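You operate a simulated robot arm through the tools that you are given. There is no shell and no other tool. Be economical: measure what you need, move in short steps, check, and stop when the job is done.

Carry out the task below with a simulated robot arm. There is one attempt and no reset: what you move stays moved.

JOB
Bed the butterfly valve down in its crate for the return trip.
Fine: swing the butterfly lever shut, close the transit clamp, lay the packing foam on the valve crosswise to the clamp and stand the drier pack on the crate floor beside the valve, away from the tray stack; fingers from under the clamp.
Where things are to end (x, y in the base frame): crate drier pack within 6 cm of [57, 27].
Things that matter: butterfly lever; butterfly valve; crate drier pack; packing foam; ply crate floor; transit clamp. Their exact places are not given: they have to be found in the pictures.

The check looks at the end state, three seconds after you hand in, the way a careful person would. Anything else that was tipped, shoved, dropped, spilled or broken makes it a failure.

ROBOT AND FRAMES
A 7-joint arm with a two-finger parallel gripper on a trunk, on a base that drives. Base frame: it is fixed to the floor where the robot stands at the start and does not move with it; the origin is under the middle of the robot, x ahead of it, y to its left, z up. Lengths are in cm, angles in degrees, forces in N, time in s.
With the tool pointing down near the work surface it reaches from about 10 to 74 cm from the robot's upright axis, wherever it stands. Its first joint turns from -115.0 to 115.0 degrees. Places, roughly: butterfly lever [60, 10, 80]; ply crate floor [80, 10, 60]; transit clamp [80, 10, 90]. Payload 3.91 kg.
Tool frame: the origin (TCP) lies between the finger pads and is the grasp point; the fingertips stand 3 cm ahead of it; z points along the fingers, y is the line along which they close. Largest opening 11 cm; finger width 2, thickness 1; the body of the gripper, 4.8 by 11.2 cm, starts 5.5 cm behind the TCP.
Orientation is that of the tool frame in the base frame, as a unit quaternion [x, y, z, w]. With the fingers straight down and closing along the base's y, the tool's x points along the base's -x, its y along +y and its z along -z.

CONTROLS
- The arm moves only by the tool play_rows. Its arguments are lists of equal length, an entry for each row: "dr": the turn, a rotation vector about the tool's x, y, z in degrees, a list of three; "travel": the shift along the tool's x, y, z in cm, a list of three; "claw": the finger opening in cm, from 0 to 11. In form: {"dr": [[ax, ay, az], ...], "travel": [[x, y, z], ...], "claw": [claw, ...]}. A call has 1 to 20 rows; each row shifts and turns the commanded pose from where the row before left it, along the tool's axes as they then stand. A row lasts 0.2 s, in which the tool goes at most 5 cm and 8.6 degrees; a call with a longer step from one row to the next is refused whole, and so is a gripper value outside its range. Where a pose cannot be reached the arm comes as near as it can. A force on the tool above 50 N (or 10 N above the force at the start of the call, whichever is more), or a blocked arm, ends the call early, and 0.2 s more pass. Each finger travels about 15.3 cm/s and halts on what it meets, pressing with about 42 N; the grip force reading is that of the motor and also rises with nothing between the fingers. The clock runs only during rows and for 0.2 s after the last one: add rows that do not move to give the fingers time. The reply holds the time, the measured pose of the TCP, the force on the tool along the base axes, the opening and the grip force, in the units named above and with some noise, with the torque about the TCP (base axes, N m) and any sound that the robot's microphone picked up, and new pictures: "show" is both (left out), scene, wrist or none.
- Cameras (640 x 400 px; columns grow to the right, rows downward): "scene" is now at [16.41, 13.93, 150.71]; the picture's right is [-0.93, -0.36, 0.00], its down [-0.30, 0.79, -0.53] and it looks along [0.19, -0.49, -0.85] (base axes); focal length 242 px, centre (320, 200). "wrist" rides on the gripper at [7.2, 1.7, -10.3] in the tool frame; the picture's right is [-0.23, 0.97, 0.00], its down [-0.76, -0.18, -0.62] and it looks along [-0.61, -0.14, 0.78] (tool axes); focal length 222 px, centre (320, 200).
- slide_trunk(by): slides the trunk up (or, below 0, down) by that many cm; the arm and the scene camera ride with it, the base frame stays. It gives what a move gives, with no picture.
- roll_base(legs): drives the robot by 1 to 6 legs, each [ahead, left, turn to the left] in cm, cm and degrees, along the robot's own axes; the way and the turn of a leg run together, so that a leg with both is an arc; at most 150 cm and 180 degrees a leg. The arm and the cameras ride along, it lands a little off, and it stops where it bumps. It gives what a move gives, and a new picture of the scene camera.
- turn_head(pan, tilt): turns the head with the scene camera to pan (to the left, within 80 degrees either way) and tilt (down, from -29 to 69), counted from straight ahead of the robot. It gives what a move gives, and a new picture of the scene camera.
- probe_pixels(camera, pixels): for up to 12 pixels [column, row] of the newest picture of that camera ("zoom" is the newest enlarged one), the place [x, y, z] in the base frame of the surface seen there, good to about 0.2 cm. It takes no simulated time.
- inspect(camera, box): a new picture of the part [left, top, right, bottom] of that camera's present view, enlarged. It takes no simulated time.
- close_job(): hands the job in; it is judged then, once.

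Keep the steps short. Do not move on a guess: measure, check each grasp and each placing, and mend mistakes. In all there are 80 turns and 260 pictures (those below and enlarged ones count). Leave the gripper open and the arm clear of the work at the hand-in unless told otherwise, and finish with a single line.

The tools are called after "Request:" by a JSON object that holds its "api" and its "payload". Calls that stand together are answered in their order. play_rows: Moves the arm, as the interface text tells. Its arguments: {"type":"object","properties":{"dr":{"type":"array","items":{"type":"array","items":{"type":"number"}}},"travel":{"type":"array","items":{"type":"array","items":{"type":"number"}}},"claw":{"type":"array","items":{"type":"number"}},"show":{"type":"string","enum":["both","scene","wrist","none"]}},"required":["dr","travel","claw"]} The other tools are called the same way: slide_trunk (by) slides the trunk up or down; roll_base (legs) drives the base; turn_head (pan, tilt) turns the head that bears the scene camera; probe_pixels (camera, pixels) gives the place of the surface under pixels of a picture; inspect (camera, box) takes an enlarged picture of a part of a camera's view; close_job () hands the job in.

At the start:

```text
t: 0.0
eef_pos: [62.59, -22.98, 108.76]
tcp_rot: [0.0, 1.0, 0.0, -0.001]
contact_force: [-0.1, -0.5, 0.3]
moment: [0.02, 0.0, -0.01]
finger_gap: 11.01
gripper_force: 0.0
trunk travel left (down, up): [-87.5, 11.5]
robot x, y, heading: [0.05, -0.09, -0.1]
head pan, tilt: [-69.1, 58.1]
```

scene: 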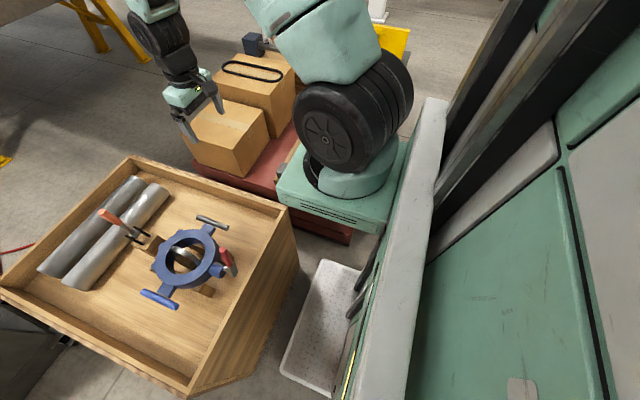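
wrist: 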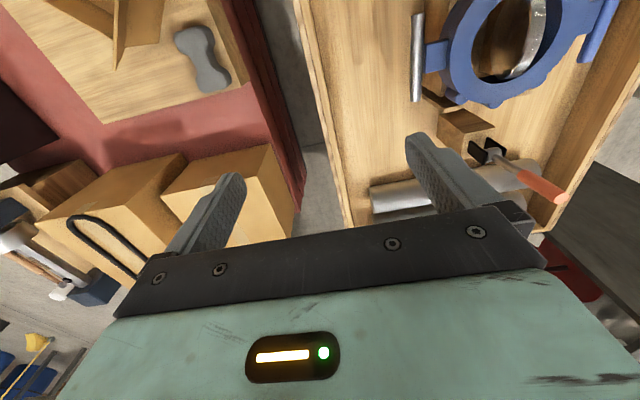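

I see the crate with the blue valve at the lower left, partly out of view. I'll turn the head towards it.

Request:
{"api": "turn_head", "payload": {"pan": 0, "tilt": 50}}

Request:
{"api": "inspect", "payload": {"camera": "wrist", "box": [0, 0, 640, 250]}}

```text
t: 1.4
eef_pos: [62.57, -22.87, 108.85]
tcp_rot: [-0.001, 1.0, 0.0, 0.0]
contact_force: [-0.2, -0.2, 0.0]
moment: [-0.03, 0.0, 0.0]
finger_gap: 10.99
gripper_force: 0.1
trunk travel left (down, up): [-87.5, 11.5]
robot x, y, heading: [0.18, 0.21, -0.1]
head pan, tilt: [0.0, 50.0]
```

scene: 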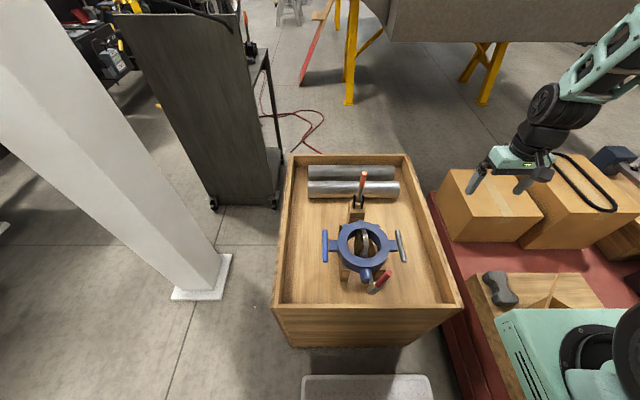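

```text
1.00 times, centred on (320, 125) of wrist (not enlarged: the box is as wide or as high as the picture)
```

zoom: 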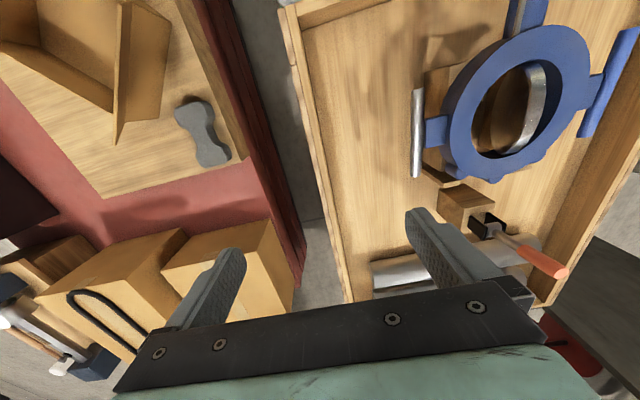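

The valve and crate are ahead, and a grey dog-bone piece lies on the right. Enlarging both areas.

Request:
{"api": "inspect", "payload": {"camera": "scene", "box": [270, 140, 470, 350]}}

Request:
{"api": "inspect", "payload": {"camera": "scene", "box": [430, 130, 640, 330]}}

Request:
{"api": "turn_head", "payload": {"pan": -60, "tilt": 50}}

```text
1.90 times, centred on (370, 245) of scene
```

zoom: 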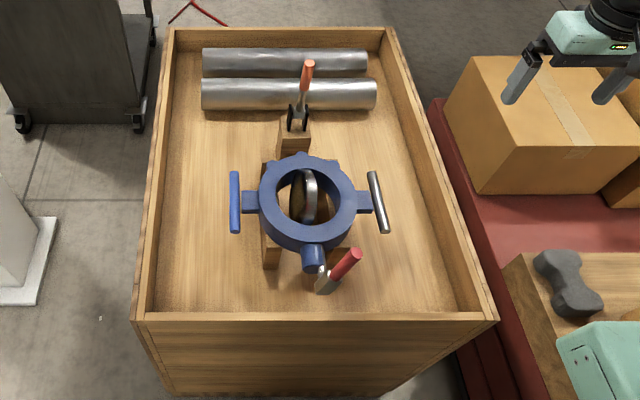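

```text
2.00 times, centred on (535, 230) of scene
```

zoom: 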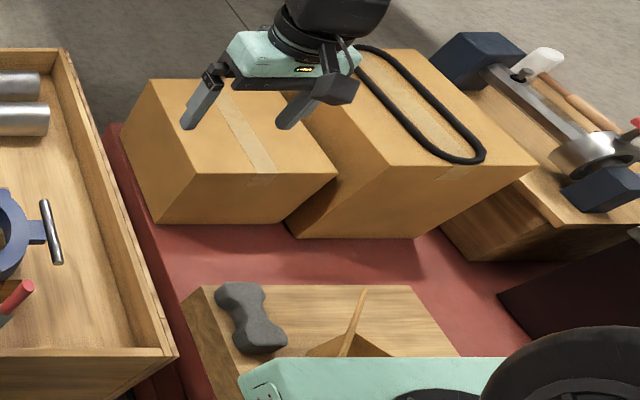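

```text
t: 2.7
eef_pos: [62.63, -22.98, 108.75]
tcp_rot: [0.0, 1.0, -0.001, 0.0]
contact_force: [0.4, 0.0, 1.0]
moment: [-0.02, 0.0, -0.02]
finger_gap: 10.99
gripper_force: 0.1
trunk travel left (down, up): [-87.5, 11.5]
robot x, y, heading: [0.02, -0.17, -0.0]
head pan, tilt: [-60.0, 50.0]
```

scene: 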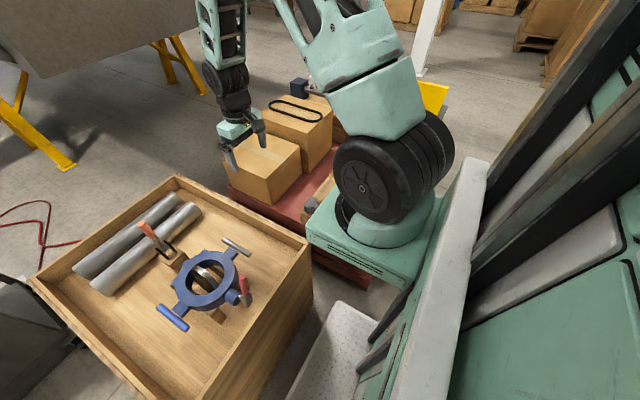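

Next I'll measure the main places. I need a better head view, and the drier pack isn't found yet.

Request:
{"api": "turn_head", "payload": {"pan": -25, "tilt": 60}}

Request:
{"api": "inspect", "payload": {"camera": "wrist", "box": [0, 0, 300, 190]}}

Request:
{"api": "inspect", "payload": {"camera": "wrist", "box": [0, 180, 200, 400]}}

```text
t: 3.7
eef_pos: [62.6, -23.03, 108.81]
tcp_rot: [0.0, 1.0, 0.0, 0.0]
contact_force: [-0.2, 0.5, -0.4]
moment: [0.01, -0.02, 0.02]
finger_gap: 11.02
gripper_force: 0.0
trunk travel left (down, up): [-87.5, 11.5]
robot x, y, heading: [-0.24, -0.02, -0.1]
head pan, tilt: [-25.0, 60.0]
```

scene: 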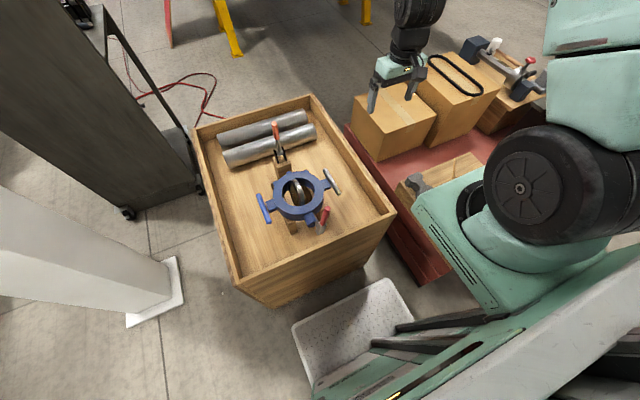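

```text
2.11 times, centred on (150, 95) of wrist
```

zoom: 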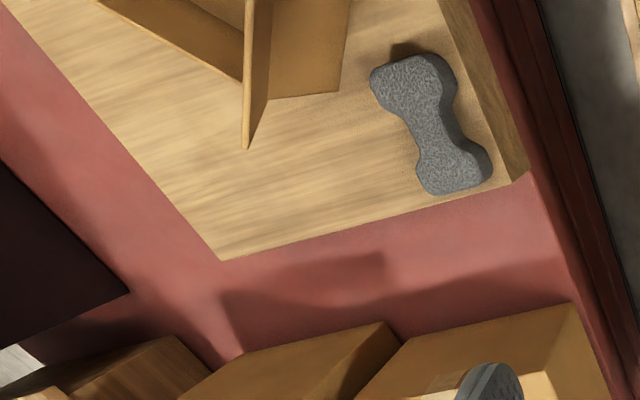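

```text
1.82 times, centred on (100, 290) of wrist
```

zoom: 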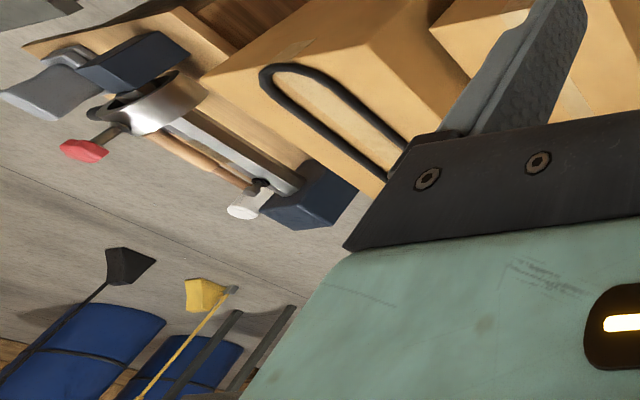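

Probing valve, clamp, lever, crate walls and foam in the scene and wrist views.

Request:
{"api": "probe_pixels", "payload": {"camera": "scene", "pixels": [[297, 195], [325, 216], [276, 128], [264, 208], [332, 181], [230, 210], [245, 272], [390, 212], [200, 130], [312, 98], [340, 220], [282, 160]]}}

Request:
{"api": "probe_pixels", "payload": {"camera": "wrist", "pixels": [[190, 30], [202, 58], [215, 80], [120, 60], [117, 10], [150, 15], [115, 110], [60, 60], [200, 190], [80, 210], [105, 118], [240, 150]]}}

```text
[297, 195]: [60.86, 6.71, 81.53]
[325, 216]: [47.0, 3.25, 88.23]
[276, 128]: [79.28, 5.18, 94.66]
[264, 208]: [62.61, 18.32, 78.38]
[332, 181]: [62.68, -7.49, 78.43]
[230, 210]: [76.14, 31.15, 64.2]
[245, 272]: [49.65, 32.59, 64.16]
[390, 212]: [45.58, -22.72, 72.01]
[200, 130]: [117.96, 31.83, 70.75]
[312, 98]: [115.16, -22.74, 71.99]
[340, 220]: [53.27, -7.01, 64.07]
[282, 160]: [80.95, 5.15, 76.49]
```

```text
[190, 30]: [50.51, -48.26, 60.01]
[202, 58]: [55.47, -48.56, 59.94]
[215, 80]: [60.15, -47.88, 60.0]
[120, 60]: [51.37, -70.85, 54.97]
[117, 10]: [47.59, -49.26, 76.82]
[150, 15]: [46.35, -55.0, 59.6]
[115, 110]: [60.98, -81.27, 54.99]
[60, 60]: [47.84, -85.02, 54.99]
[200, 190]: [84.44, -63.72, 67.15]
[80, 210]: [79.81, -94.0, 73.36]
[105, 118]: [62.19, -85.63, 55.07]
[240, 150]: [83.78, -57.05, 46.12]
```

Floor of the crate is z≈64, valve centre (61,6), foam (55,-48,60). The carton at (46,-55) hides something, so I'll move the arm over there to look inside.

Request:
{"api": "play_rows", "payload": {"dr": [[0, 0, 0], [0, 0, 0], [0, 0, 0], [0, 0, 0], [0, 0, 0], [0, 0, 0], [0, 0, 0], [0, 0, 0]], "travel": [[2.8, -3.6, 0], [2.8, -3.6, 0], [2.8, -3.6, 0], [2.8, -3.6, 0], [2.8, -3.6, 0], [2.8, -3.6, 0], [2.8, -3.6, 0], [0, 0, 0]], "claw": [11, 11, 11, 11, 11, 11, 11, 11]}}

```text
t: 5.5
eef_pos: [43.01, -47.96, 108.65]
tcp_rot: [-0.001, 1.0, 0.0, 0.0]
contact_force: [-0.2, 0.1, 0.1]
moment: [-0.02, -0.01, 0.02]
finger_gap: 11.01
gripper_force: 0.0
trunk travel left (down, up): [-87.5, 11.5]
robot x, y, heading: [0.14, 0.03, 0.2]
head pan, tilt: [-25.0, 60.0]
```

scene: 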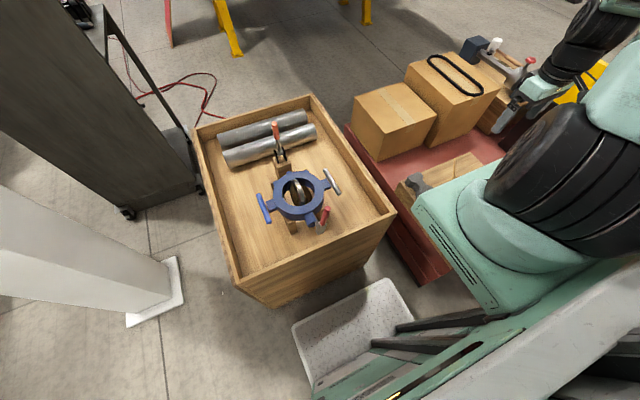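
wrist: 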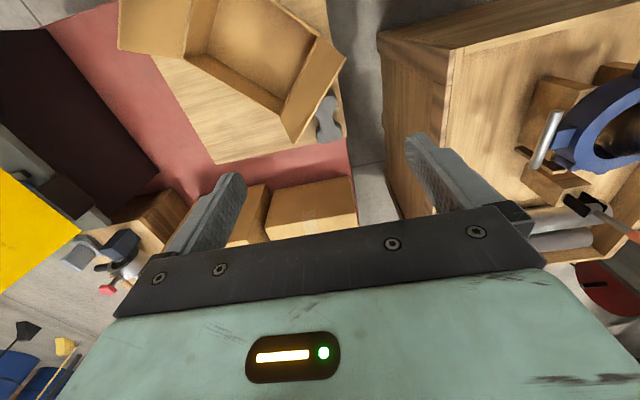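

An open carton; its inside isn't visible yet. I'll tilt the hand so the wrist camera looks straight down.

Request:
{"api": "play_rows", "payload": {"dr": [[0, 0, 0], [0, 0, 0], [0, 8, 0], [0, 8, 0], [0, 8, 0], [0, 8, 0], [0, 0, 0]], "travel": [[2.5, -4, 0], [2.5, -4, 0], [0, 0, 0], [0, 0, 0], [0, 0, 0], [0, 0, 0], [0, 0, 0]], "claw": [11, 11, 11, 11, 11, 11, 11], "show": "wrist"}}

```text
t: 7.1
eef_pos: [38.02, -56.13, 108.75]
tcp_rot: [0.0, 0.961, -0.001, -0.276]
contact_force: [0.8, 0.5, -0.2]
moment: [-0.01, 0.01, 0.0]
finger_gap: 11.0
gripper_force: 0.0
trunk travel left (down, up): [-87.5, 11.5]
robot x, y, heading: [-0.42, -0.07, 0.4]
head pan, tilt: [-25.0, 60.0]
```

wrist: 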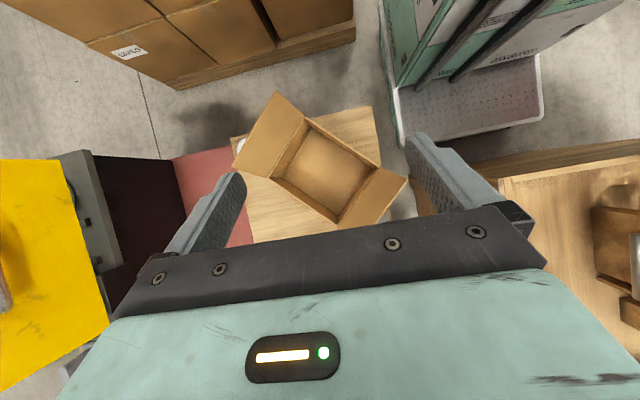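

The carton is empty; something white shows at (240,145) behind its flap.

Request:
{"api": "inspect", "payload": {"camera": "wrist", "box": [200, 80, 420, 230]}}

Request:
{"api": "probe_pixels", "payload": {"camera": "wrist", "pixels": [[240, 145], [265, 150], [275, 100], [310, 125], [320, 165], [375, 195], [400, 180], [345, 120], [240, 165], [250, 130]]}}

```text
2.67 times, centred on (310, 155) of wrist
```

zoom: 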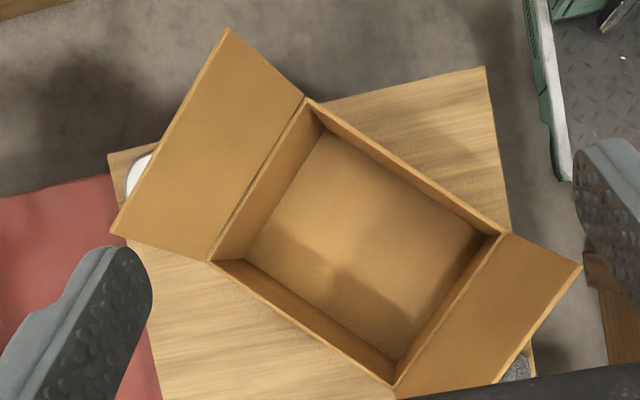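

```text
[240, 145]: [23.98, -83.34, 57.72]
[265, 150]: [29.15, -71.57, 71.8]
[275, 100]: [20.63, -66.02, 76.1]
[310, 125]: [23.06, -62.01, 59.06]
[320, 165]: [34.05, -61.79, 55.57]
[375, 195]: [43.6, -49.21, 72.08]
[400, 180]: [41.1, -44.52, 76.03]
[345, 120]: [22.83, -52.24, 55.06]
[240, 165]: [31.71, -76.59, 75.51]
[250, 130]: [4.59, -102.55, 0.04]
```

The white thing at (24,-83,58) is probably the drier pack. I'll look with the head turned right.

Request:
{"api": "turn_head", "payload": {"pan": -80, "tilt": 45}}

```text
t: 8.3
eef_pos: [37.96, -56.12, 108.82]
tcp_rot: [0.0, 0.961, 0.0, -0.275]
contact_force: [0.2, -0.3, 0.7]
moment: [-0.01, -0.01, 0.04]
finger_gap: 11.0
gripper_force: 0.0
trunk travel left (down, up): [-87.5, 11.5]
robot x, y, heading: [0.05, -0.25, 0.1]
head pan, tilt: [-80.0, 45.0]
```

scene: 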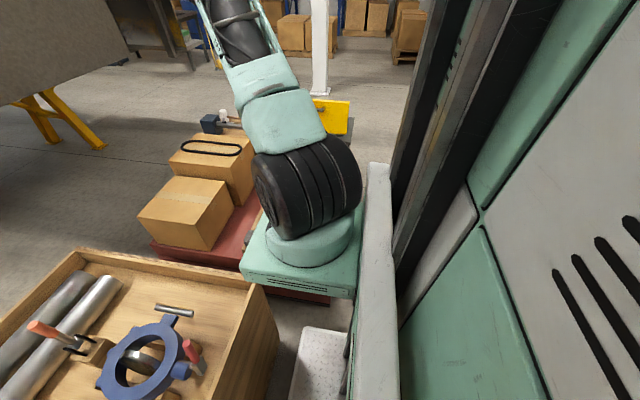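

The arm blocks that view; I'll deal with the drier pack later. First the valve: move the hand back upright beside the crate and take close views.

Request:
{"api": "play_rows", "payload": {"dr": [[0, -8, 0], [0, -8, 0], [0, -8, 0], [0, -8, 0], [0, 0, 0], [0, 0, 0], [0, 0, 0], [0, 0, 0], [0, 0, 0], [0, 0, 0], [0, 0, 0], [0, 0, 0], [0, 0, 0]], "travel": [[0, 0, 0], [0, 0, 0], [0, 0, 0], [0, 0, 0], [0, 4.5, 0], [0, 4.5, 0], [0, 4.5, 0], [0, 4.5, 0], [0, 4.5, 0], [0, 4.5, 0], [0, 4.5, 0], [0, 4.5, 0], [0, 4.5, 0]], "claw": [11, 11, 11, 11, 11, 11, 11, 11, 11, 11, 11, 11, 11], "show": "wrist"}}

Request:
{"api": "turn_head", "payload": {"pan": 0, "tilt": 55}}

Request:
{"api": "inspect", "payload": {"camera": "scene", "box": [290, 130, 430, 260]}}

```text
t: 11.2
eef_pos: [47.71, -23.47, 107.95]
tcp_rot: [0.0, 1.0, 0.0, -0.001]
contact_force: [0.2, 0.0, 0.5]
moment: [0.04, -0.01, 0.0]
finger_gap: 11.01
gripper_force: 0.1
out of reach, approached as far as the arm can: row 9, 10, 11, 12, 13
trunk travel left (down, up): [-87.5, 11.5]
robot x, y, heading: [0.16, 0.18, 0.1]
head pan, tilt: [-80.0, 45.0]
```

wrist: 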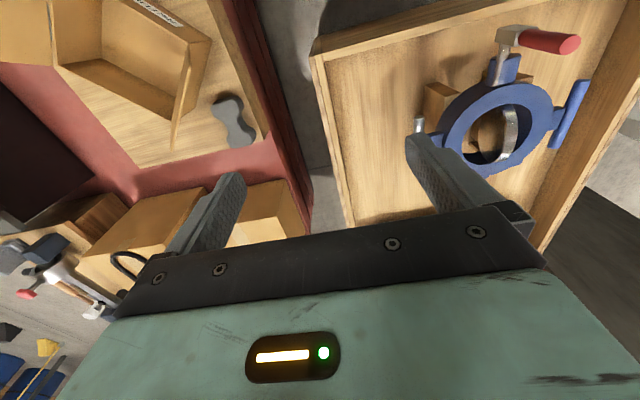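

```text
t: 12.7
eef_pos: [47.71, -23.49, 107.95]
tcp_rot: [0.001, 1.0, 0.0, 0.0]
contact_force: [-0.3, 0.3, -0.4]
moment: [0.02, -0.02, -0.01]
finger_gap: 10.98
gripper_force: 0.1
trunk travel left (down, up): [-87.5, 11.5]
robot x, y, heading: [0.32, 0.15, -0.1]
head pan, tilt: [0.0, 55.0]
```

scene: 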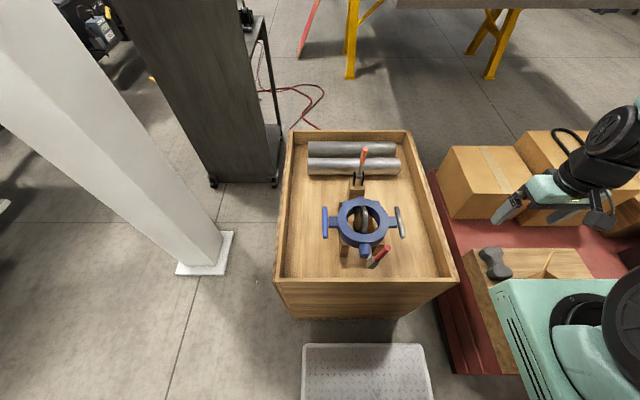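

```text
3.08 times, centred on (360, 195) of scene
```

zoom: 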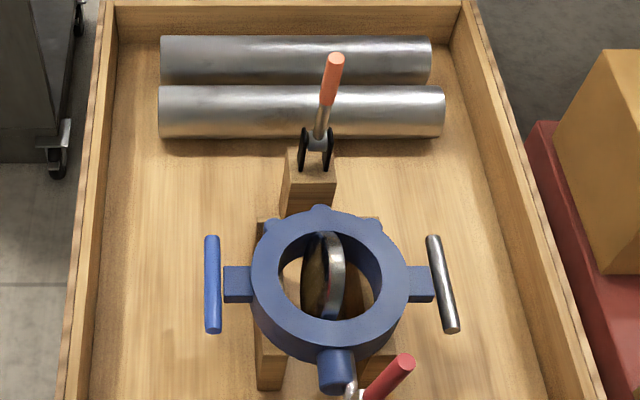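

Probing the lever and clamp in detail on the wrist and the enlarged scene views.

Request:
{"api": "inspect", "payload": {"camera": "scene", "box": [340, 230, 410, 275]}}

Request:
{"api": "inspect", "payload": {"camera": "wrist", "box": [400, 0, 640, 160]}}

Request:
{"api": "probe_pixels", "payload": {"camera": "wrist", "pixels": [[500, 75], [505, 50], [510, 35], [520, 40], [535, 40], [550, 42], [565, 43], [577, 43], [505, 68], [500, 40], [540, 32], [540, 48]]}}

Request:
{"api": "probe_pixels", "payload": {"camera": "scene", "pixels": [[365, 149], [364, 158], [362, 167], [360, 173], [357, 180], [354, 180], [362, 180], [357, 188], [357, 198], [590, 330], [630, 320], [540, 320]]}}

```text
8.89 times, centred on (375, 252) of scene
```

zoom: 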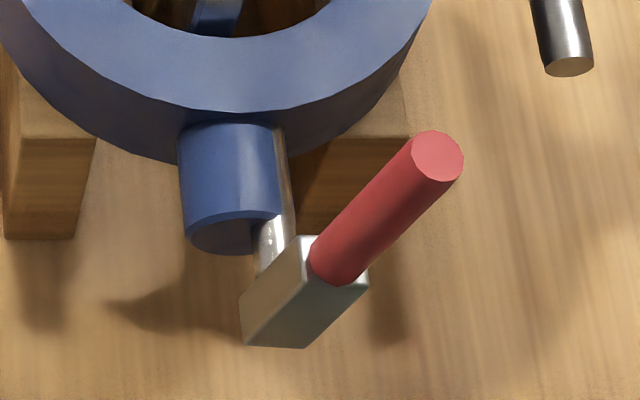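

```text
2.50 times, centred on (520, 80) of wrist
```

zoom: 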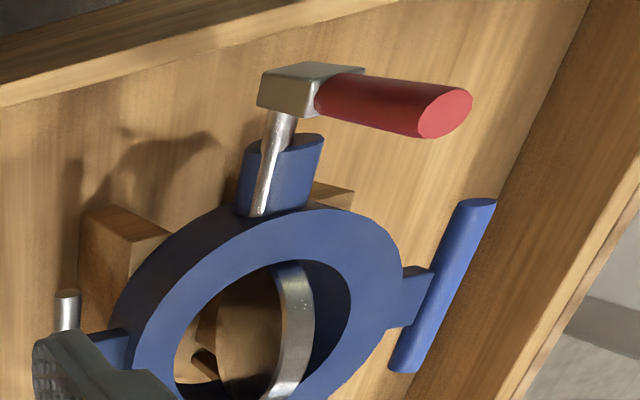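

```text
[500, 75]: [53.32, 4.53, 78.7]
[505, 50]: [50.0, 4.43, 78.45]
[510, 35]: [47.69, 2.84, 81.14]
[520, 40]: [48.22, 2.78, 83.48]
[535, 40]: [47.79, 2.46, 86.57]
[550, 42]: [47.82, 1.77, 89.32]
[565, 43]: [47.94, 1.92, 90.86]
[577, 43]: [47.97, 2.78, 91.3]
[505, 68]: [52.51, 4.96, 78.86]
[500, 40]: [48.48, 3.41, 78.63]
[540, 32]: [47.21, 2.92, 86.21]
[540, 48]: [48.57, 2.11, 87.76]
```

```text
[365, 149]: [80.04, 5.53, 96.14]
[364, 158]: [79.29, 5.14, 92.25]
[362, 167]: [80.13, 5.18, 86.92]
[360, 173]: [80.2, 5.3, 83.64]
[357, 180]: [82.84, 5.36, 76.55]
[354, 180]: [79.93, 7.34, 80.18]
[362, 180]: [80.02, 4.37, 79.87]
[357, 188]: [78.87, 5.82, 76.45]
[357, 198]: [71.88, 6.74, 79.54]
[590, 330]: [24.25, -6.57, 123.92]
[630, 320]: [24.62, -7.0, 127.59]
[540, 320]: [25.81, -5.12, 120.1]
```

The lever handle stands up (x≈48, z 82–91, leaning to −y). Probing the disc and stem to learn which way is shut.

Request:
{"api": "inspect", "payload": {"camera": "scene", "box": [325, 195, 405, 255]}}

Request:
{"api": "probe_pixels", "payload": {"camera": "wrist", "pixels": [[512, 110], [515, 125], [512, 145], [505, 160], [500, 115], [495, 145], [515, 65], [525, 60], [495, 65], [556, 125], [575, 100], [415, 130]]}}

Request:
{"api": "probe_pixels", "payload": {"camera": "zoom", "pixels": [[255, 120], [290, 150], [310, 220], [340, 130], [320, 330], [300, 355], [330, 350], [340, 360], [360, 395]]}}

```text
6.67 times, centred on (365, 225) of scene
```

zoom: 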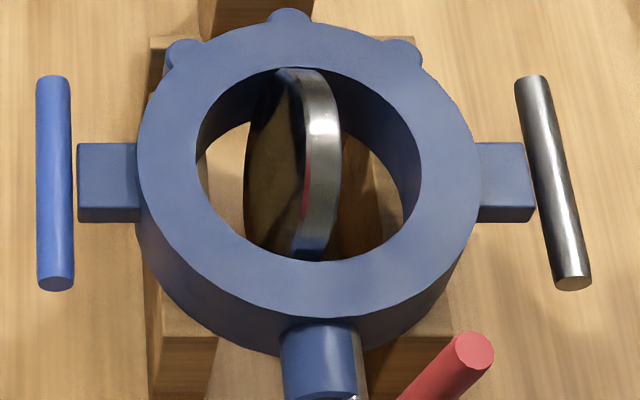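

```text
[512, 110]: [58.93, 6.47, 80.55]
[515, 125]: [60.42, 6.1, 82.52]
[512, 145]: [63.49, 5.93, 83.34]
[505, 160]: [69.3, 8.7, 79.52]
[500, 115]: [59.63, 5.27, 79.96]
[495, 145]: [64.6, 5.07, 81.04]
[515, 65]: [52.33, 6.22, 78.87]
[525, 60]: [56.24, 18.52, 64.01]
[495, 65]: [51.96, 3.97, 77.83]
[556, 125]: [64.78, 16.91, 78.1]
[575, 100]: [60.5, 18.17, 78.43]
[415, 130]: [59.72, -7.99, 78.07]
```

```text
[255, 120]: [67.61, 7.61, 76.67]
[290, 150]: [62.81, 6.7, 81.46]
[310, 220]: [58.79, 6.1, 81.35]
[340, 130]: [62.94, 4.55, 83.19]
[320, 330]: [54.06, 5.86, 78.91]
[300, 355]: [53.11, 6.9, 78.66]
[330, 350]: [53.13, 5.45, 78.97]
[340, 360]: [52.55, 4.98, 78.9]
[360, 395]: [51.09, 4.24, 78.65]
```

The disc leans with the handle toward −y, so shutting is likely by swinging the lever on to −y. I'll raise the trunk for better arm room, then bring the closed fingers to the +y side of the handle, above it.

Request:
{"api": "slide_trunk", "payload": {"by": 11}}

Request:
{"api": "play_rows", "payload": {"dr": [[0, 0, 0], [0, 0, 0], [0, 0, 0], [0, 0, 0], [0, 0, 0], [0, 0, 0], [0, 0, 0], [0, 0, 0], [0, 0, 0]], "travel": [[0, 4, 1.5], [0, 4, 1.5], [0, 4, 1.5], [0, 4, 1.5], [0, 4, 1.5], [0, 4, 1.5], [0, 4, 1.5], [0, 4, 0.5], [0, 0, 0]], "claw": [4, 0, 0, 0, 0, 0, 0, 0, 0]}}

```text
t: 14.1
eef_pos: [47.73, -23.47, 118.93]
tcp_rot: [0.0, 1.0, 0.0, 0.0]
contact_force: [-0.2, 0.1, -0.7]
moment: [-0.02, 0.02, -0.03]
finger_gap: 11.02
gripper_force: 0.0
trunk travel left (down, up): [-98.5, 0.5]
robot x, y, heading: [0.01, -0.09, 0.1]
head pan, tilt: [0.0, 55.0]
```

```text
t: 16.1
eef_pos: [49.34, 7.96, 107.41]
tcp_rot: [-0.001, 1.0, 0.0, 0.0]
contact_force: [-1.2, 0.0, 0.0]
moment: [0.0, 0.01, 0.02]
finger_gap: 0.02
gripper_force: 37.6
out of reach, approached as far as the arm can: row 1, 2
trunk travel left (down, up): [-98.5, 0.5]
robot x, y, heading: [-0.4, -0.08, -0.1]
head pan, tilt: [0.0, 55.0]
```

scene: 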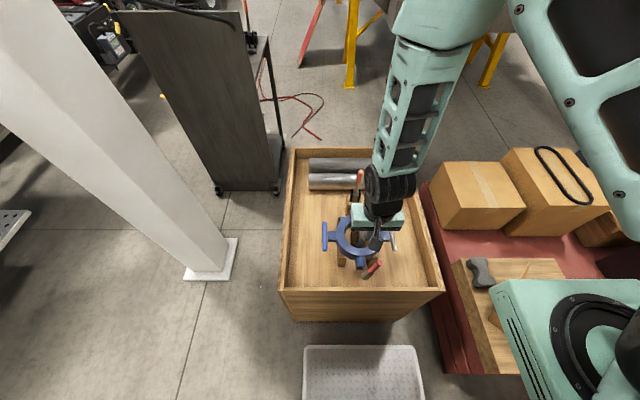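
wrist: 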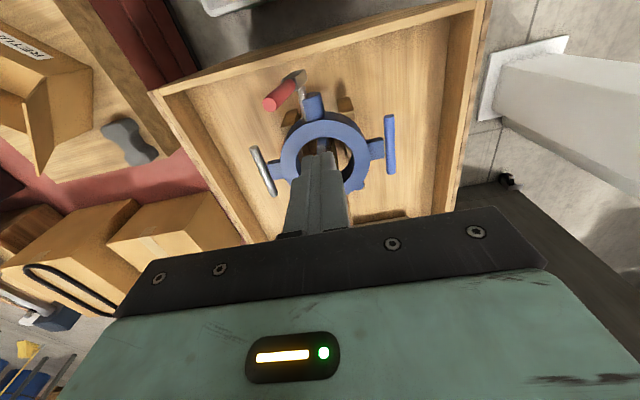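

Lowering to TCP z≈90.5 at (48,7), beside the handle on its +y side.

Request:
{"api": "play_rows", "payload": {"dr": [[0, 0, 0], [0, 0, 0], [0, 0, 0], [0, 0, 0], [0, 0, 0], [0, 0, 0]], "travel": [[1.3, -0.5, 3.4], [0, 0, 3.4], [0, 0, 3.4], [0, 0, 3.4], [0, 0, 3.4], [0, 0, 0]], "claw": [0, 0, 0, 0, 0, 0]}}

```text
t: 17.5
eef_pos: [47.93, 7.57, 90.82]
tcp_rot: [0.0, 1.0, -0.001, -0.001]
contact_force: [-0.6, -0.2, 0.7]
moment: [-0.02, 0.0, 0.04]
finger_gap: 0.0
gripper_force: 37.6
trunk travel left (down, up): [-98.5, 0.5]
robot x, y, heading: [0.14, -0.02, -0.0]
head pan, tilt: [0.0, 55.0]
```

scene: 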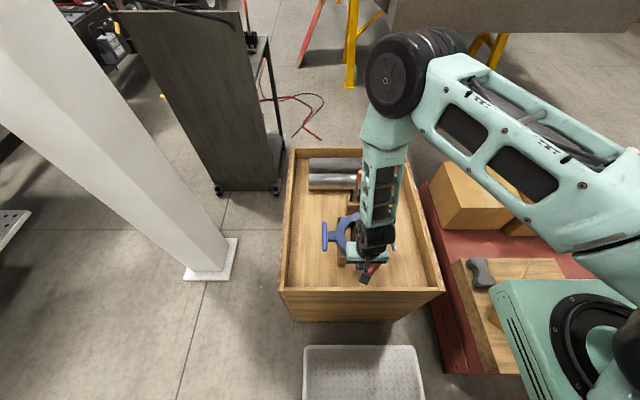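
wrist: 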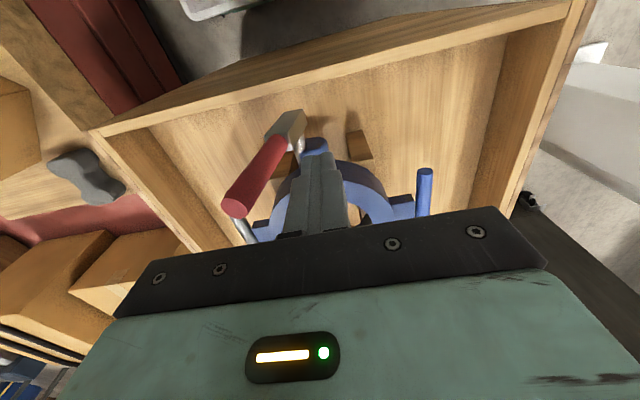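

Pushing toward −y in small steps.

Request:
{"api": "play_rows", "payload": {"dr": [[0, 0, 0], [0, 0, 0], [0, 0, 0], [0, 0, 0], [0, 0, 0], [0, 0, 0], [0, 0, 0], [0, 0, 0]], "travel": [[0, -1.5, 0], [0, -1.5, 0], [0, -1, 0], [0, -1, 0], [0, -1, 0.2], [0, -1, 0.3], [0, -1, 0.3], [0, 0, 0]], "claw": [0, 0, 0, 0, 0, 0, 0, 0]}}

```text
t: 19.3
eef_pos: [48.13, -0.49, 89.93]
tcp_rot: [0.001, 1.0, 0.001, 0.0]
contact_force: [-0.2, 0.7, 0.2]
moment: [0.03, 0.02, 0.0]
finger_gap: 0.01
gripper_force: 37.8
trunk travel left (down, up): [-98.5, 0.5]
robot x, y, heading: [-0.01, -0.15, -0.1]
head pan, tilt: [0.0, 55.0]
```

scene: 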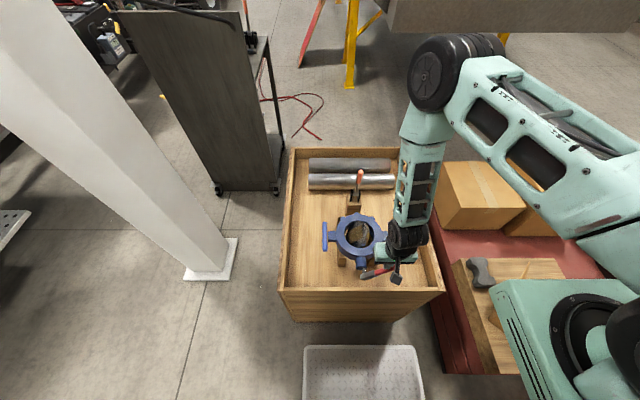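
wrist: 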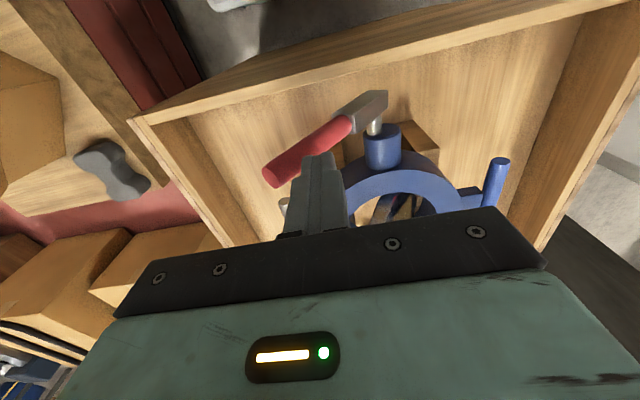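

The lever swings easily and the disc turns. Measuring the handle and disc now.

Request:
{"api": "probe_pixels", "payload": {"camera": "wrist", "pixels": [[275, 175], [310, 150], [345, 122], [365, 110], [378, 128], [400, 210], [385, 205]]}}

Request:
{"api": "inspect", "payload": {"camera": "scene", "box": [310, 200, 430, 300]}}

```text
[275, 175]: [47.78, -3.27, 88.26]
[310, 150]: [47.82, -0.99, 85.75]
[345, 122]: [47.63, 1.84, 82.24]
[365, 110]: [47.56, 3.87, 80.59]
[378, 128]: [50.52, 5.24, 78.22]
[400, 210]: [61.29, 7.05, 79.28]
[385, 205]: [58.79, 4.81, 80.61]
```

```text
4.00 times, centred on (370, 250) of scene
```

zoom: 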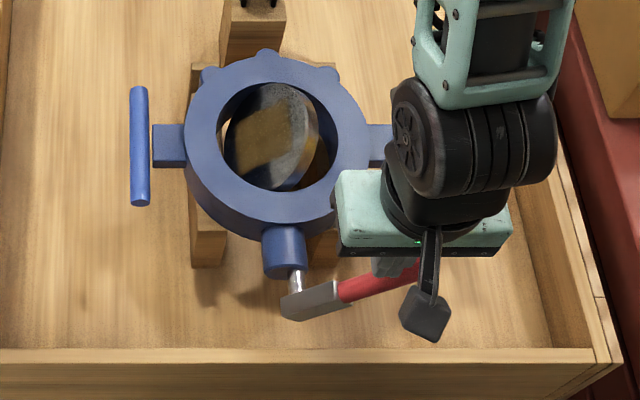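

Handle at about 45°. Continue pressing it down along its arc: fingertips from (−0.5, 87) to about (−3.5, 79.5).

Request:
{"api": "play_rows", "payload": {"dr": [[0, 0, 0], [0, 0, 0], [0, 0, 0], [0, 0, 0], [0, 0, 0], [0, 0, 0], [0, 0, 0], [0, 0, 0]], "travel": [[0, -0.6, 0.7], [0, -0.6, 0.8], [0, -0.5, 0.9], [0, -0.5, 1], [0, -0.4, 1], [0, -0.3, 1], [0, -0.1, 0.8], [0, 0, 0]], "claw": [0, 0, 0, 0, 0, 0, 0, 0]}}

Request:
{"api": "inspect", "payload": {"camera": "scene", "box": [310, 200, 430, 300]}}

```text
t: 21.1
eef_pos: [48.29, -3.35, 83.76]
tcp_rot: [0.0, 1.0, 0.0, 0.0]
contact_force: [0.8, 0.0, 0.2]
moment: [0.0, 0.02, 0.03]
finger_gap: 0.0
gripper_force: 37.6
trunk travel left (down, up): [-98.5, 0.5]
robot x, y, heading: [0.02, 0.08, -0.0]
head pan, tilt: [0.0, 55.0]
```

scene: 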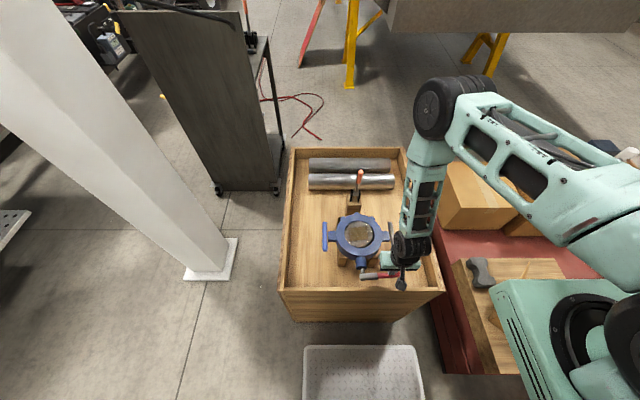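
wrist: 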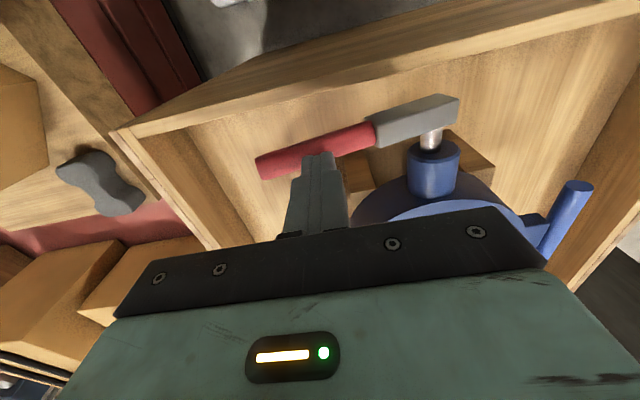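

```text
4.00 times, centred on (370, 250) of scene
```

zoom: 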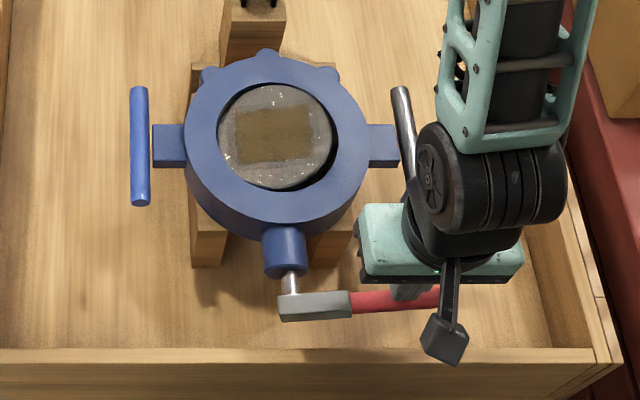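

Nearly flat. Pressing another ~1.5 cm in small steps until it meets its stop.

Request:
{"api": "play_rows", "payload": {"dr": [[0, 0, 0], [0, 0, 0], [0, 0, 0], [0, 0, 0], [0, 0, 0], [0, 0, 0]], "travel": [[0, -0.1, 0.5], [0, 0, 0.5], [0, 0, 0.5], [0, 0, 0.4], [0, 0, 0.4], [0, 0, 0]], "claw": [0, 0, 0, 0, 0, 0], "show": "wrist"}}

Request:
{"api": "inspect", "payload": {"camera": "scene", "box": [310, 200, 430, 300]}}

Request:
{"api": "probe_pixels", "payload": {"camera": "wrist", "pixels": [[275, 155], [300, 150], [340, 140], [370, 130], [410, 120], [440, 110], [275, 165], [350, 130]]}}

```text
t: 22.5
eef_pos: [47.98, -3.44, 81.45]
tcp_rot: [0.0, 1.0, 0.0, -0.001]
contact_force: [0.5, -0.3, -0.6]
moment: [0.02, 0.01, -0.01]
finger_gap: 0.01
gripper_force: 37.7
trunk travel left (down, up): [-98.5, 0.5]
robot x, y, heading: [0.13, -0.02, 0.1]
head pan, tilt: [0.0, 55.0]
```

wrist: 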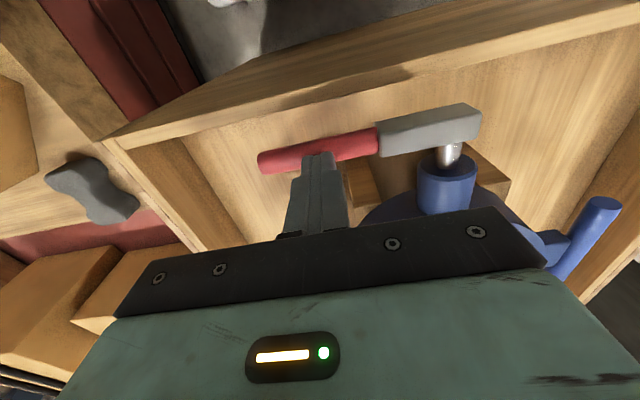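

```text
4.00 times, centred on (370, 250) of scene
```

zoom: 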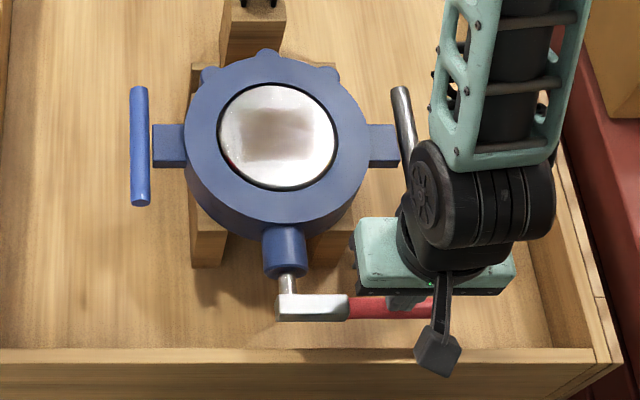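

```text
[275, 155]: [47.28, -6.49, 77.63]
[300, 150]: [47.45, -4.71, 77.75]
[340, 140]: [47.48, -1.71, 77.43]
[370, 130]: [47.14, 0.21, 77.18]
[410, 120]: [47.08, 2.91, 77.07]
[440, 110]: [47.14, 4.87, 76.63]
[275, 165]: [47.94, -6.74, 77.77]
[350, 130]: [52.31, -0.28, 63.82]
```

Disc looks flat. Checking for the stop with a little more press.

Request:
{"api": "play_rows", "payload": {"dr": [[0, 0, 0], [0, 0, 0], [0, 0, 0], [0, 0, 0]], "travel": [[0, 0, 0.25], [0, 0, 0.25], [0, 0, 0.25], [0, 0, 0]], "claw": [0, 0, 0, 0], "show": "wrist"}}

Request:
{"api": "inspect", "payload": {"camera": "scene", "box": [310, 200, 430, 300]}}

Request:
{"api": "probe_pixels", "payload": {"camera": "zoom", "pixels": [[240, 135], [310, 135], [275, 135], [275, 100], [275, 165], [230, 120], [320, 120]]}}

```text
t: 23.5
eef_pos: [47.99, -3.53, 80.75]
tcp_rot: [0.0, 1.0, -0.001, -0.002]
contact_force: [-7.7, 1.5, 37.5]
moment: [0.17, 0.25, 0.23]
finger_gap: 0.01
gripper_force: 38.1
trunk travel left (down, up): [-98.5, 0.5]
robot x, y, heading: [0.12, 0.2, 0.1]
head pan, tilt: [0.0, 55.0]
```

wrist: 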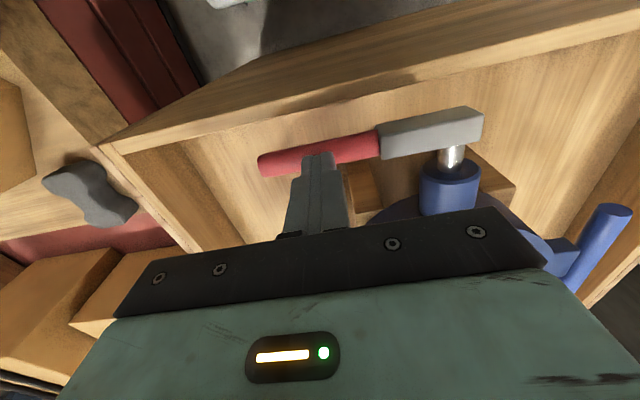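

```text
4.00 times, centred on (370, 250) of scene
```

zoom: 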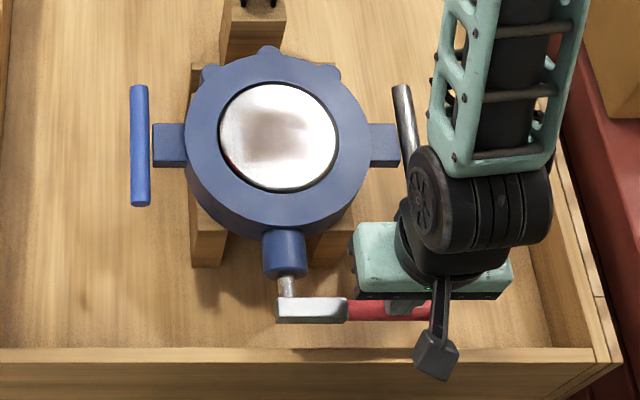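

```text
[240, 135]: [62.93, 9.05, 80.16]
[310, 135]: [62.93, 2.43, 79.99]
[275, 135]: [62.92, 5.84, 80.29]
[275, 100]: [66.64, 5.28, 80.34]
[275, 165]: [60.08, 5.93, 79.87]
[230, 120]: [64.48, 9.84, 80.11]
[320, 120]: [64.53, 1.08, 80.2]
```

Shut hard against its stop (37 N), disc flat. Now lift off, and look at the clamp and at what's in front of the robot's base.

Request:
{"api": "play_rows", "payload": {"dr": [[0, 0, 0], [0, 0, 0], [0, 0, 0], [0, 0, 0], [0, 0, 0], [0, 0, 0], [0, 0, 0]], "travel": [[0, 0, -1], [0, 0, -3], [0, 0, -4.5], [0, -3, -4.5], [-3, -4, -4.5], [-4, -4, -2], [0, 0, 0]], "claw": [0, 0, 0, 0, 0, 0, 0]}}

Request:
{"api": "inspect", "payload": {"camera": "scene", "box": [320, 150, 400, 250]}}

Request:
{"api": "turn_head", "payload": {"pan": 0, "tilt": 69}}

Request:
{"api": "probe_pixels", "payload": {"camera": "scene", "pixels": [[310, 300], [410, 300], [360, 330], [360, 240], [290, 250], [420, 250], [450, 300], [490, 300], [510, 350], [450, 230]]}}

```text
refused: row 4 steps farther than a row can; nothing moved
```

```text
4.00 times, centred on (360, 200) of scene
```

zoom: 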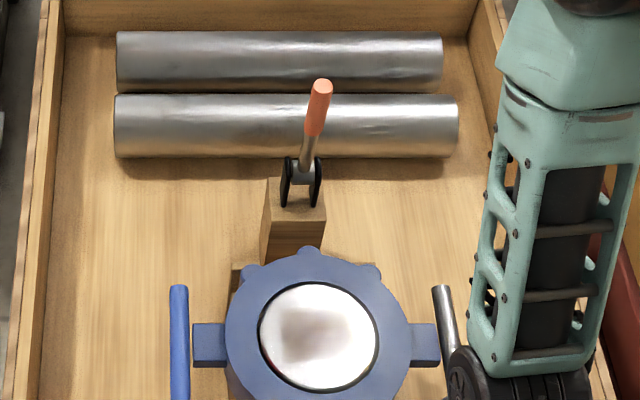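

```text
t: 24.3
eef_pos: [47.94, -3.55, 80.66]
tcp_rot: [0.001, 1.0, 0.0, -0.002]
contact_force: [-12.3, 2.0, 39.1]
moment: [0.16, 0.38, 0.39]
finger_gap: 0.0
gripper_force: 38.1
trunk travel left (down, up): [-98.5, 0.5]
robot x, y, heading: [0.09, -0.17, 0.3]
head pan, tilt: [0.0, 68.8]
```

scene: 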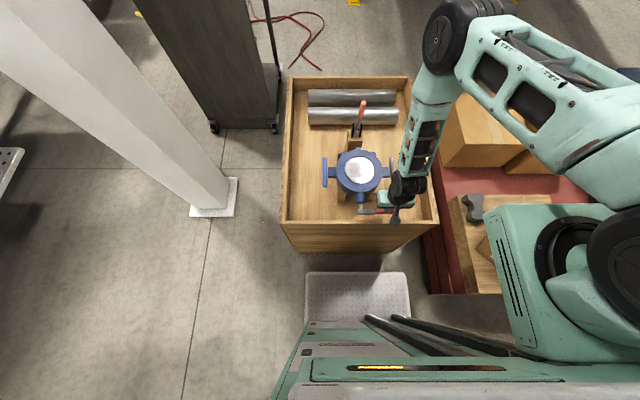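

```text
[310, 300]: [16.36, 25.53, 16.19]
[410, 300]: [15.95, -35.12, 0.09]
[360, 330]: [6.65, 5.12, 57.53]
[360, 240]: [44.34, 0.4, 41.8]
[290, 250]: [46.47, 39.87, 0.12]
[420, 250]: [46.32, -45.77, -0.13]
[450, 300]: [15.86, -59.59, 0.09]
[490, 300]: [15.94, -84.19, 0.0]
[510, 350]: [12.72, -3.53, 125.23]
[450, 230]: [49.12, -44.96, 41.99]
```

Request:
{"api": "probe_pixels", "payload": {"camera": "scene", "pixels": [[330, 274], [390, 274], [360, 252], [360, 262], [320, 225], [290, 222], [345, 248], [400, 240]]}}

Request:
{"api": "play_rows", "payload": {"dr": [[0, 0, 0], [0, 0, 0], [0, 0, 0], [0, 0, 0], [0, 0, 0], [0, 0, 0], [0, 0, 0]], "travel": [[0, 0, -1], [0, 0, -3], [0, 0, -4.5], [0, 0, -4.5], [0, -3, -3], [-2, -3, -2], [0, 0, 0]], "claw": [0, 0, 0, 0, 0, 0, 0], "show": "wrist"}}

```text
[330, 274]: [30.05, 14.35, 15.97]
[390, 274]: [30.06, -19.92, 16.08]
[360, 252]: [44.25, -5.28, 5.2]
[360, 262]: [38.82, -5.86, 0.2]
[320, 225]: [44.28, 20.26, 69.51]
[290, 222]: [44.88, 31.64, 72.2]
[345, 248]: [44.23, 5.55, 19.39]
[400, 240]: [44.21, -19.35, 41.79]
```

```text
t: 25.9
eef_pos: [50.22, -9.32, 98.59]
tcp_rot: [-0.001, 1.0, 0.0, -0.001]
contact_force: [0.5, 0.5, -0.4]
moment: [-0.03, 0.02, -0.05]
finger_gap: 0.01
gripper_force: 37.6
trunk travel left (down, up): [-98.5, 0.5]
robot x, y, heading: [0.26, -0.14, -0.2]
head pan, tilt: [0.0, 68.8]
```

wrist: 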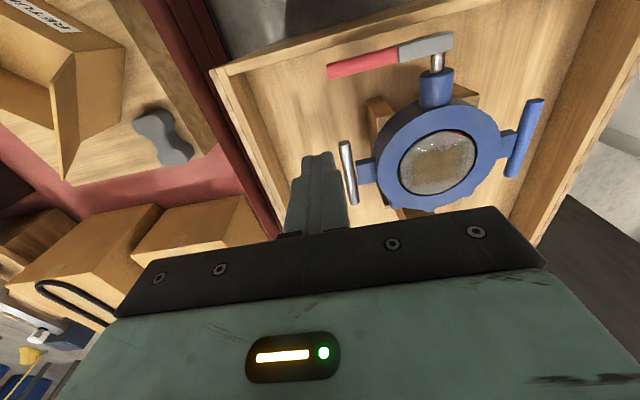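

Platform front is at x=30, crate at 44. I'll drive ahead 8 cm to bring the clamp in reach, then look at the clamp.

Request:
{"api": "roll_base", "payload": {"legs": [[8, 0, 0]]}}

Request:
{"api": "inspect", "payload": {"camera": "scene", "box": [310, 90, 410, 200]}}

```text
t: 26.9
eef_pos: [58.22, -9.56, 98.63]
tcp_rot: [0.002, 1.0, 0.0, 0.0]
contact_force: [0.2, 0.3, 0.6]
moment: [-0.02, -0.04, 0.03]
finger_gap: 0.01
gripper_force: 37.5
trunk travel left (down, up): [-98.5, 0.5]
robot x, y, heading: [8.21, -0.24, -0.2]
head pan, tilt: [0.0, 68.8]
```

scene: 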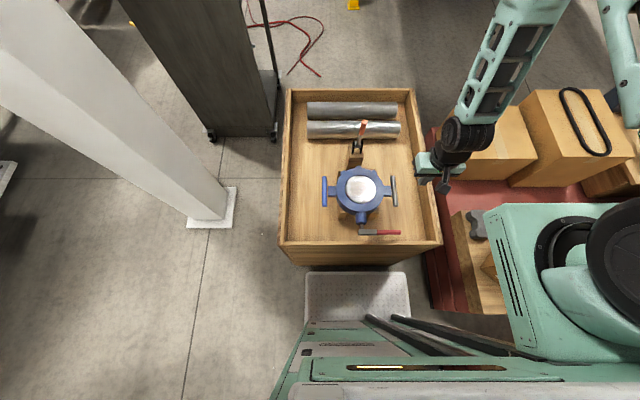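

```text
3.64 times, centred on (360, 145) of scene
```

zoom: 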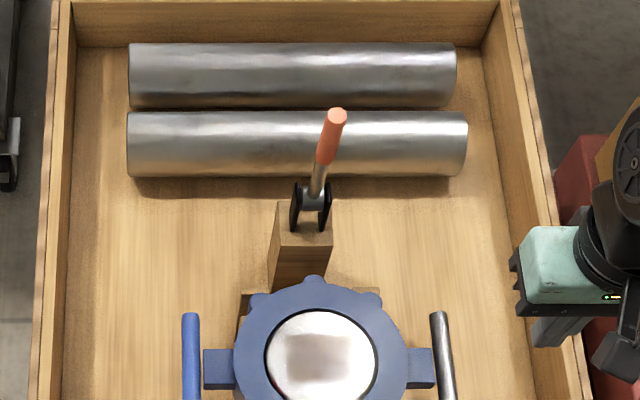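

Request:
{"api": "probe_pixels", "payload": {"camera": "zoom", "pixels": [[338, 115], [332, 130], [326, 150], [318, 180], [314, 195], [295, 195], [326, 195], [310, 210], [345, 118], [330, 112]]}}

Request:
{"api": "play_rows", "payload": {"dr": [[0, 0, 0], [0, 0, 0], [0, 0, 0], [0, 0, 0], [0, 0, 0], [0, 0, 0]], "travel": [[0, 2.5, -3], [0, 3, -3], [0, 3, -2], [-3, 3, 0], [-3.5, 3, 0], [0, 0, 0]], "claw": [0, 0, 2, 4, 6, 6]}}

```text
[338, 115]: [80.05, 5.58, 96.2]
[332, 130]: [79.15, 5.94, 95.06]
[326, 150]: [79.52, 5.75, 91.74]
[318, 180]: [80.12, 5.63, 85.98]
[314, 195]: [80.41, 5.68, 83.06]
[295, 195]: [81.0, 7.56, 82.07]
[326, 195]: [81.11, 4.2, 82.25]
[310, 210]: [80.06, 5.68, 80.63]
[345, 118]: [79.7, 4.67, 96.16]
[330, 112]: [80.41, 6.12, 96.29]
```

```text
t: 28.3
eef_pos: [65.01, 5.1, 106.55]
tcp_rot: [0.002, 1.0, 0.0, -0.001]
contact_force: [0.2, 0.1, 0.5]
moment: [-0.04, 0.0, 0.0]
finger_gap: 5.98
gripper_force: 0.1
trunk travel left (down, up): [-98.5, 0.5]
robot x, y, heading: [7.79, -0.1, 0.0]
head pan, tilt: [0.0, 68.8]
```

scene: 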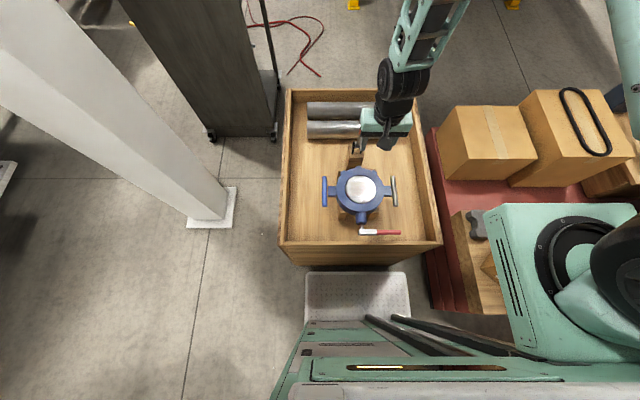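
wrist: 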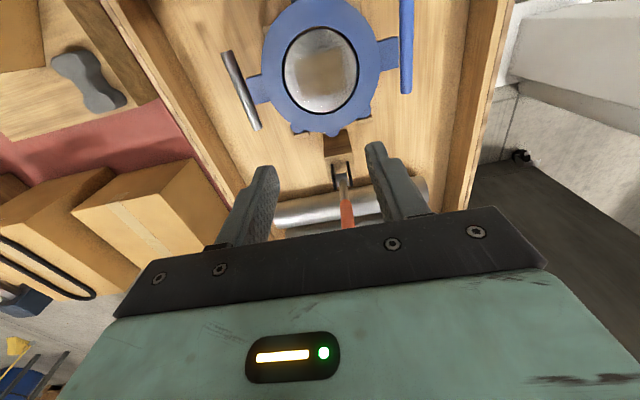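

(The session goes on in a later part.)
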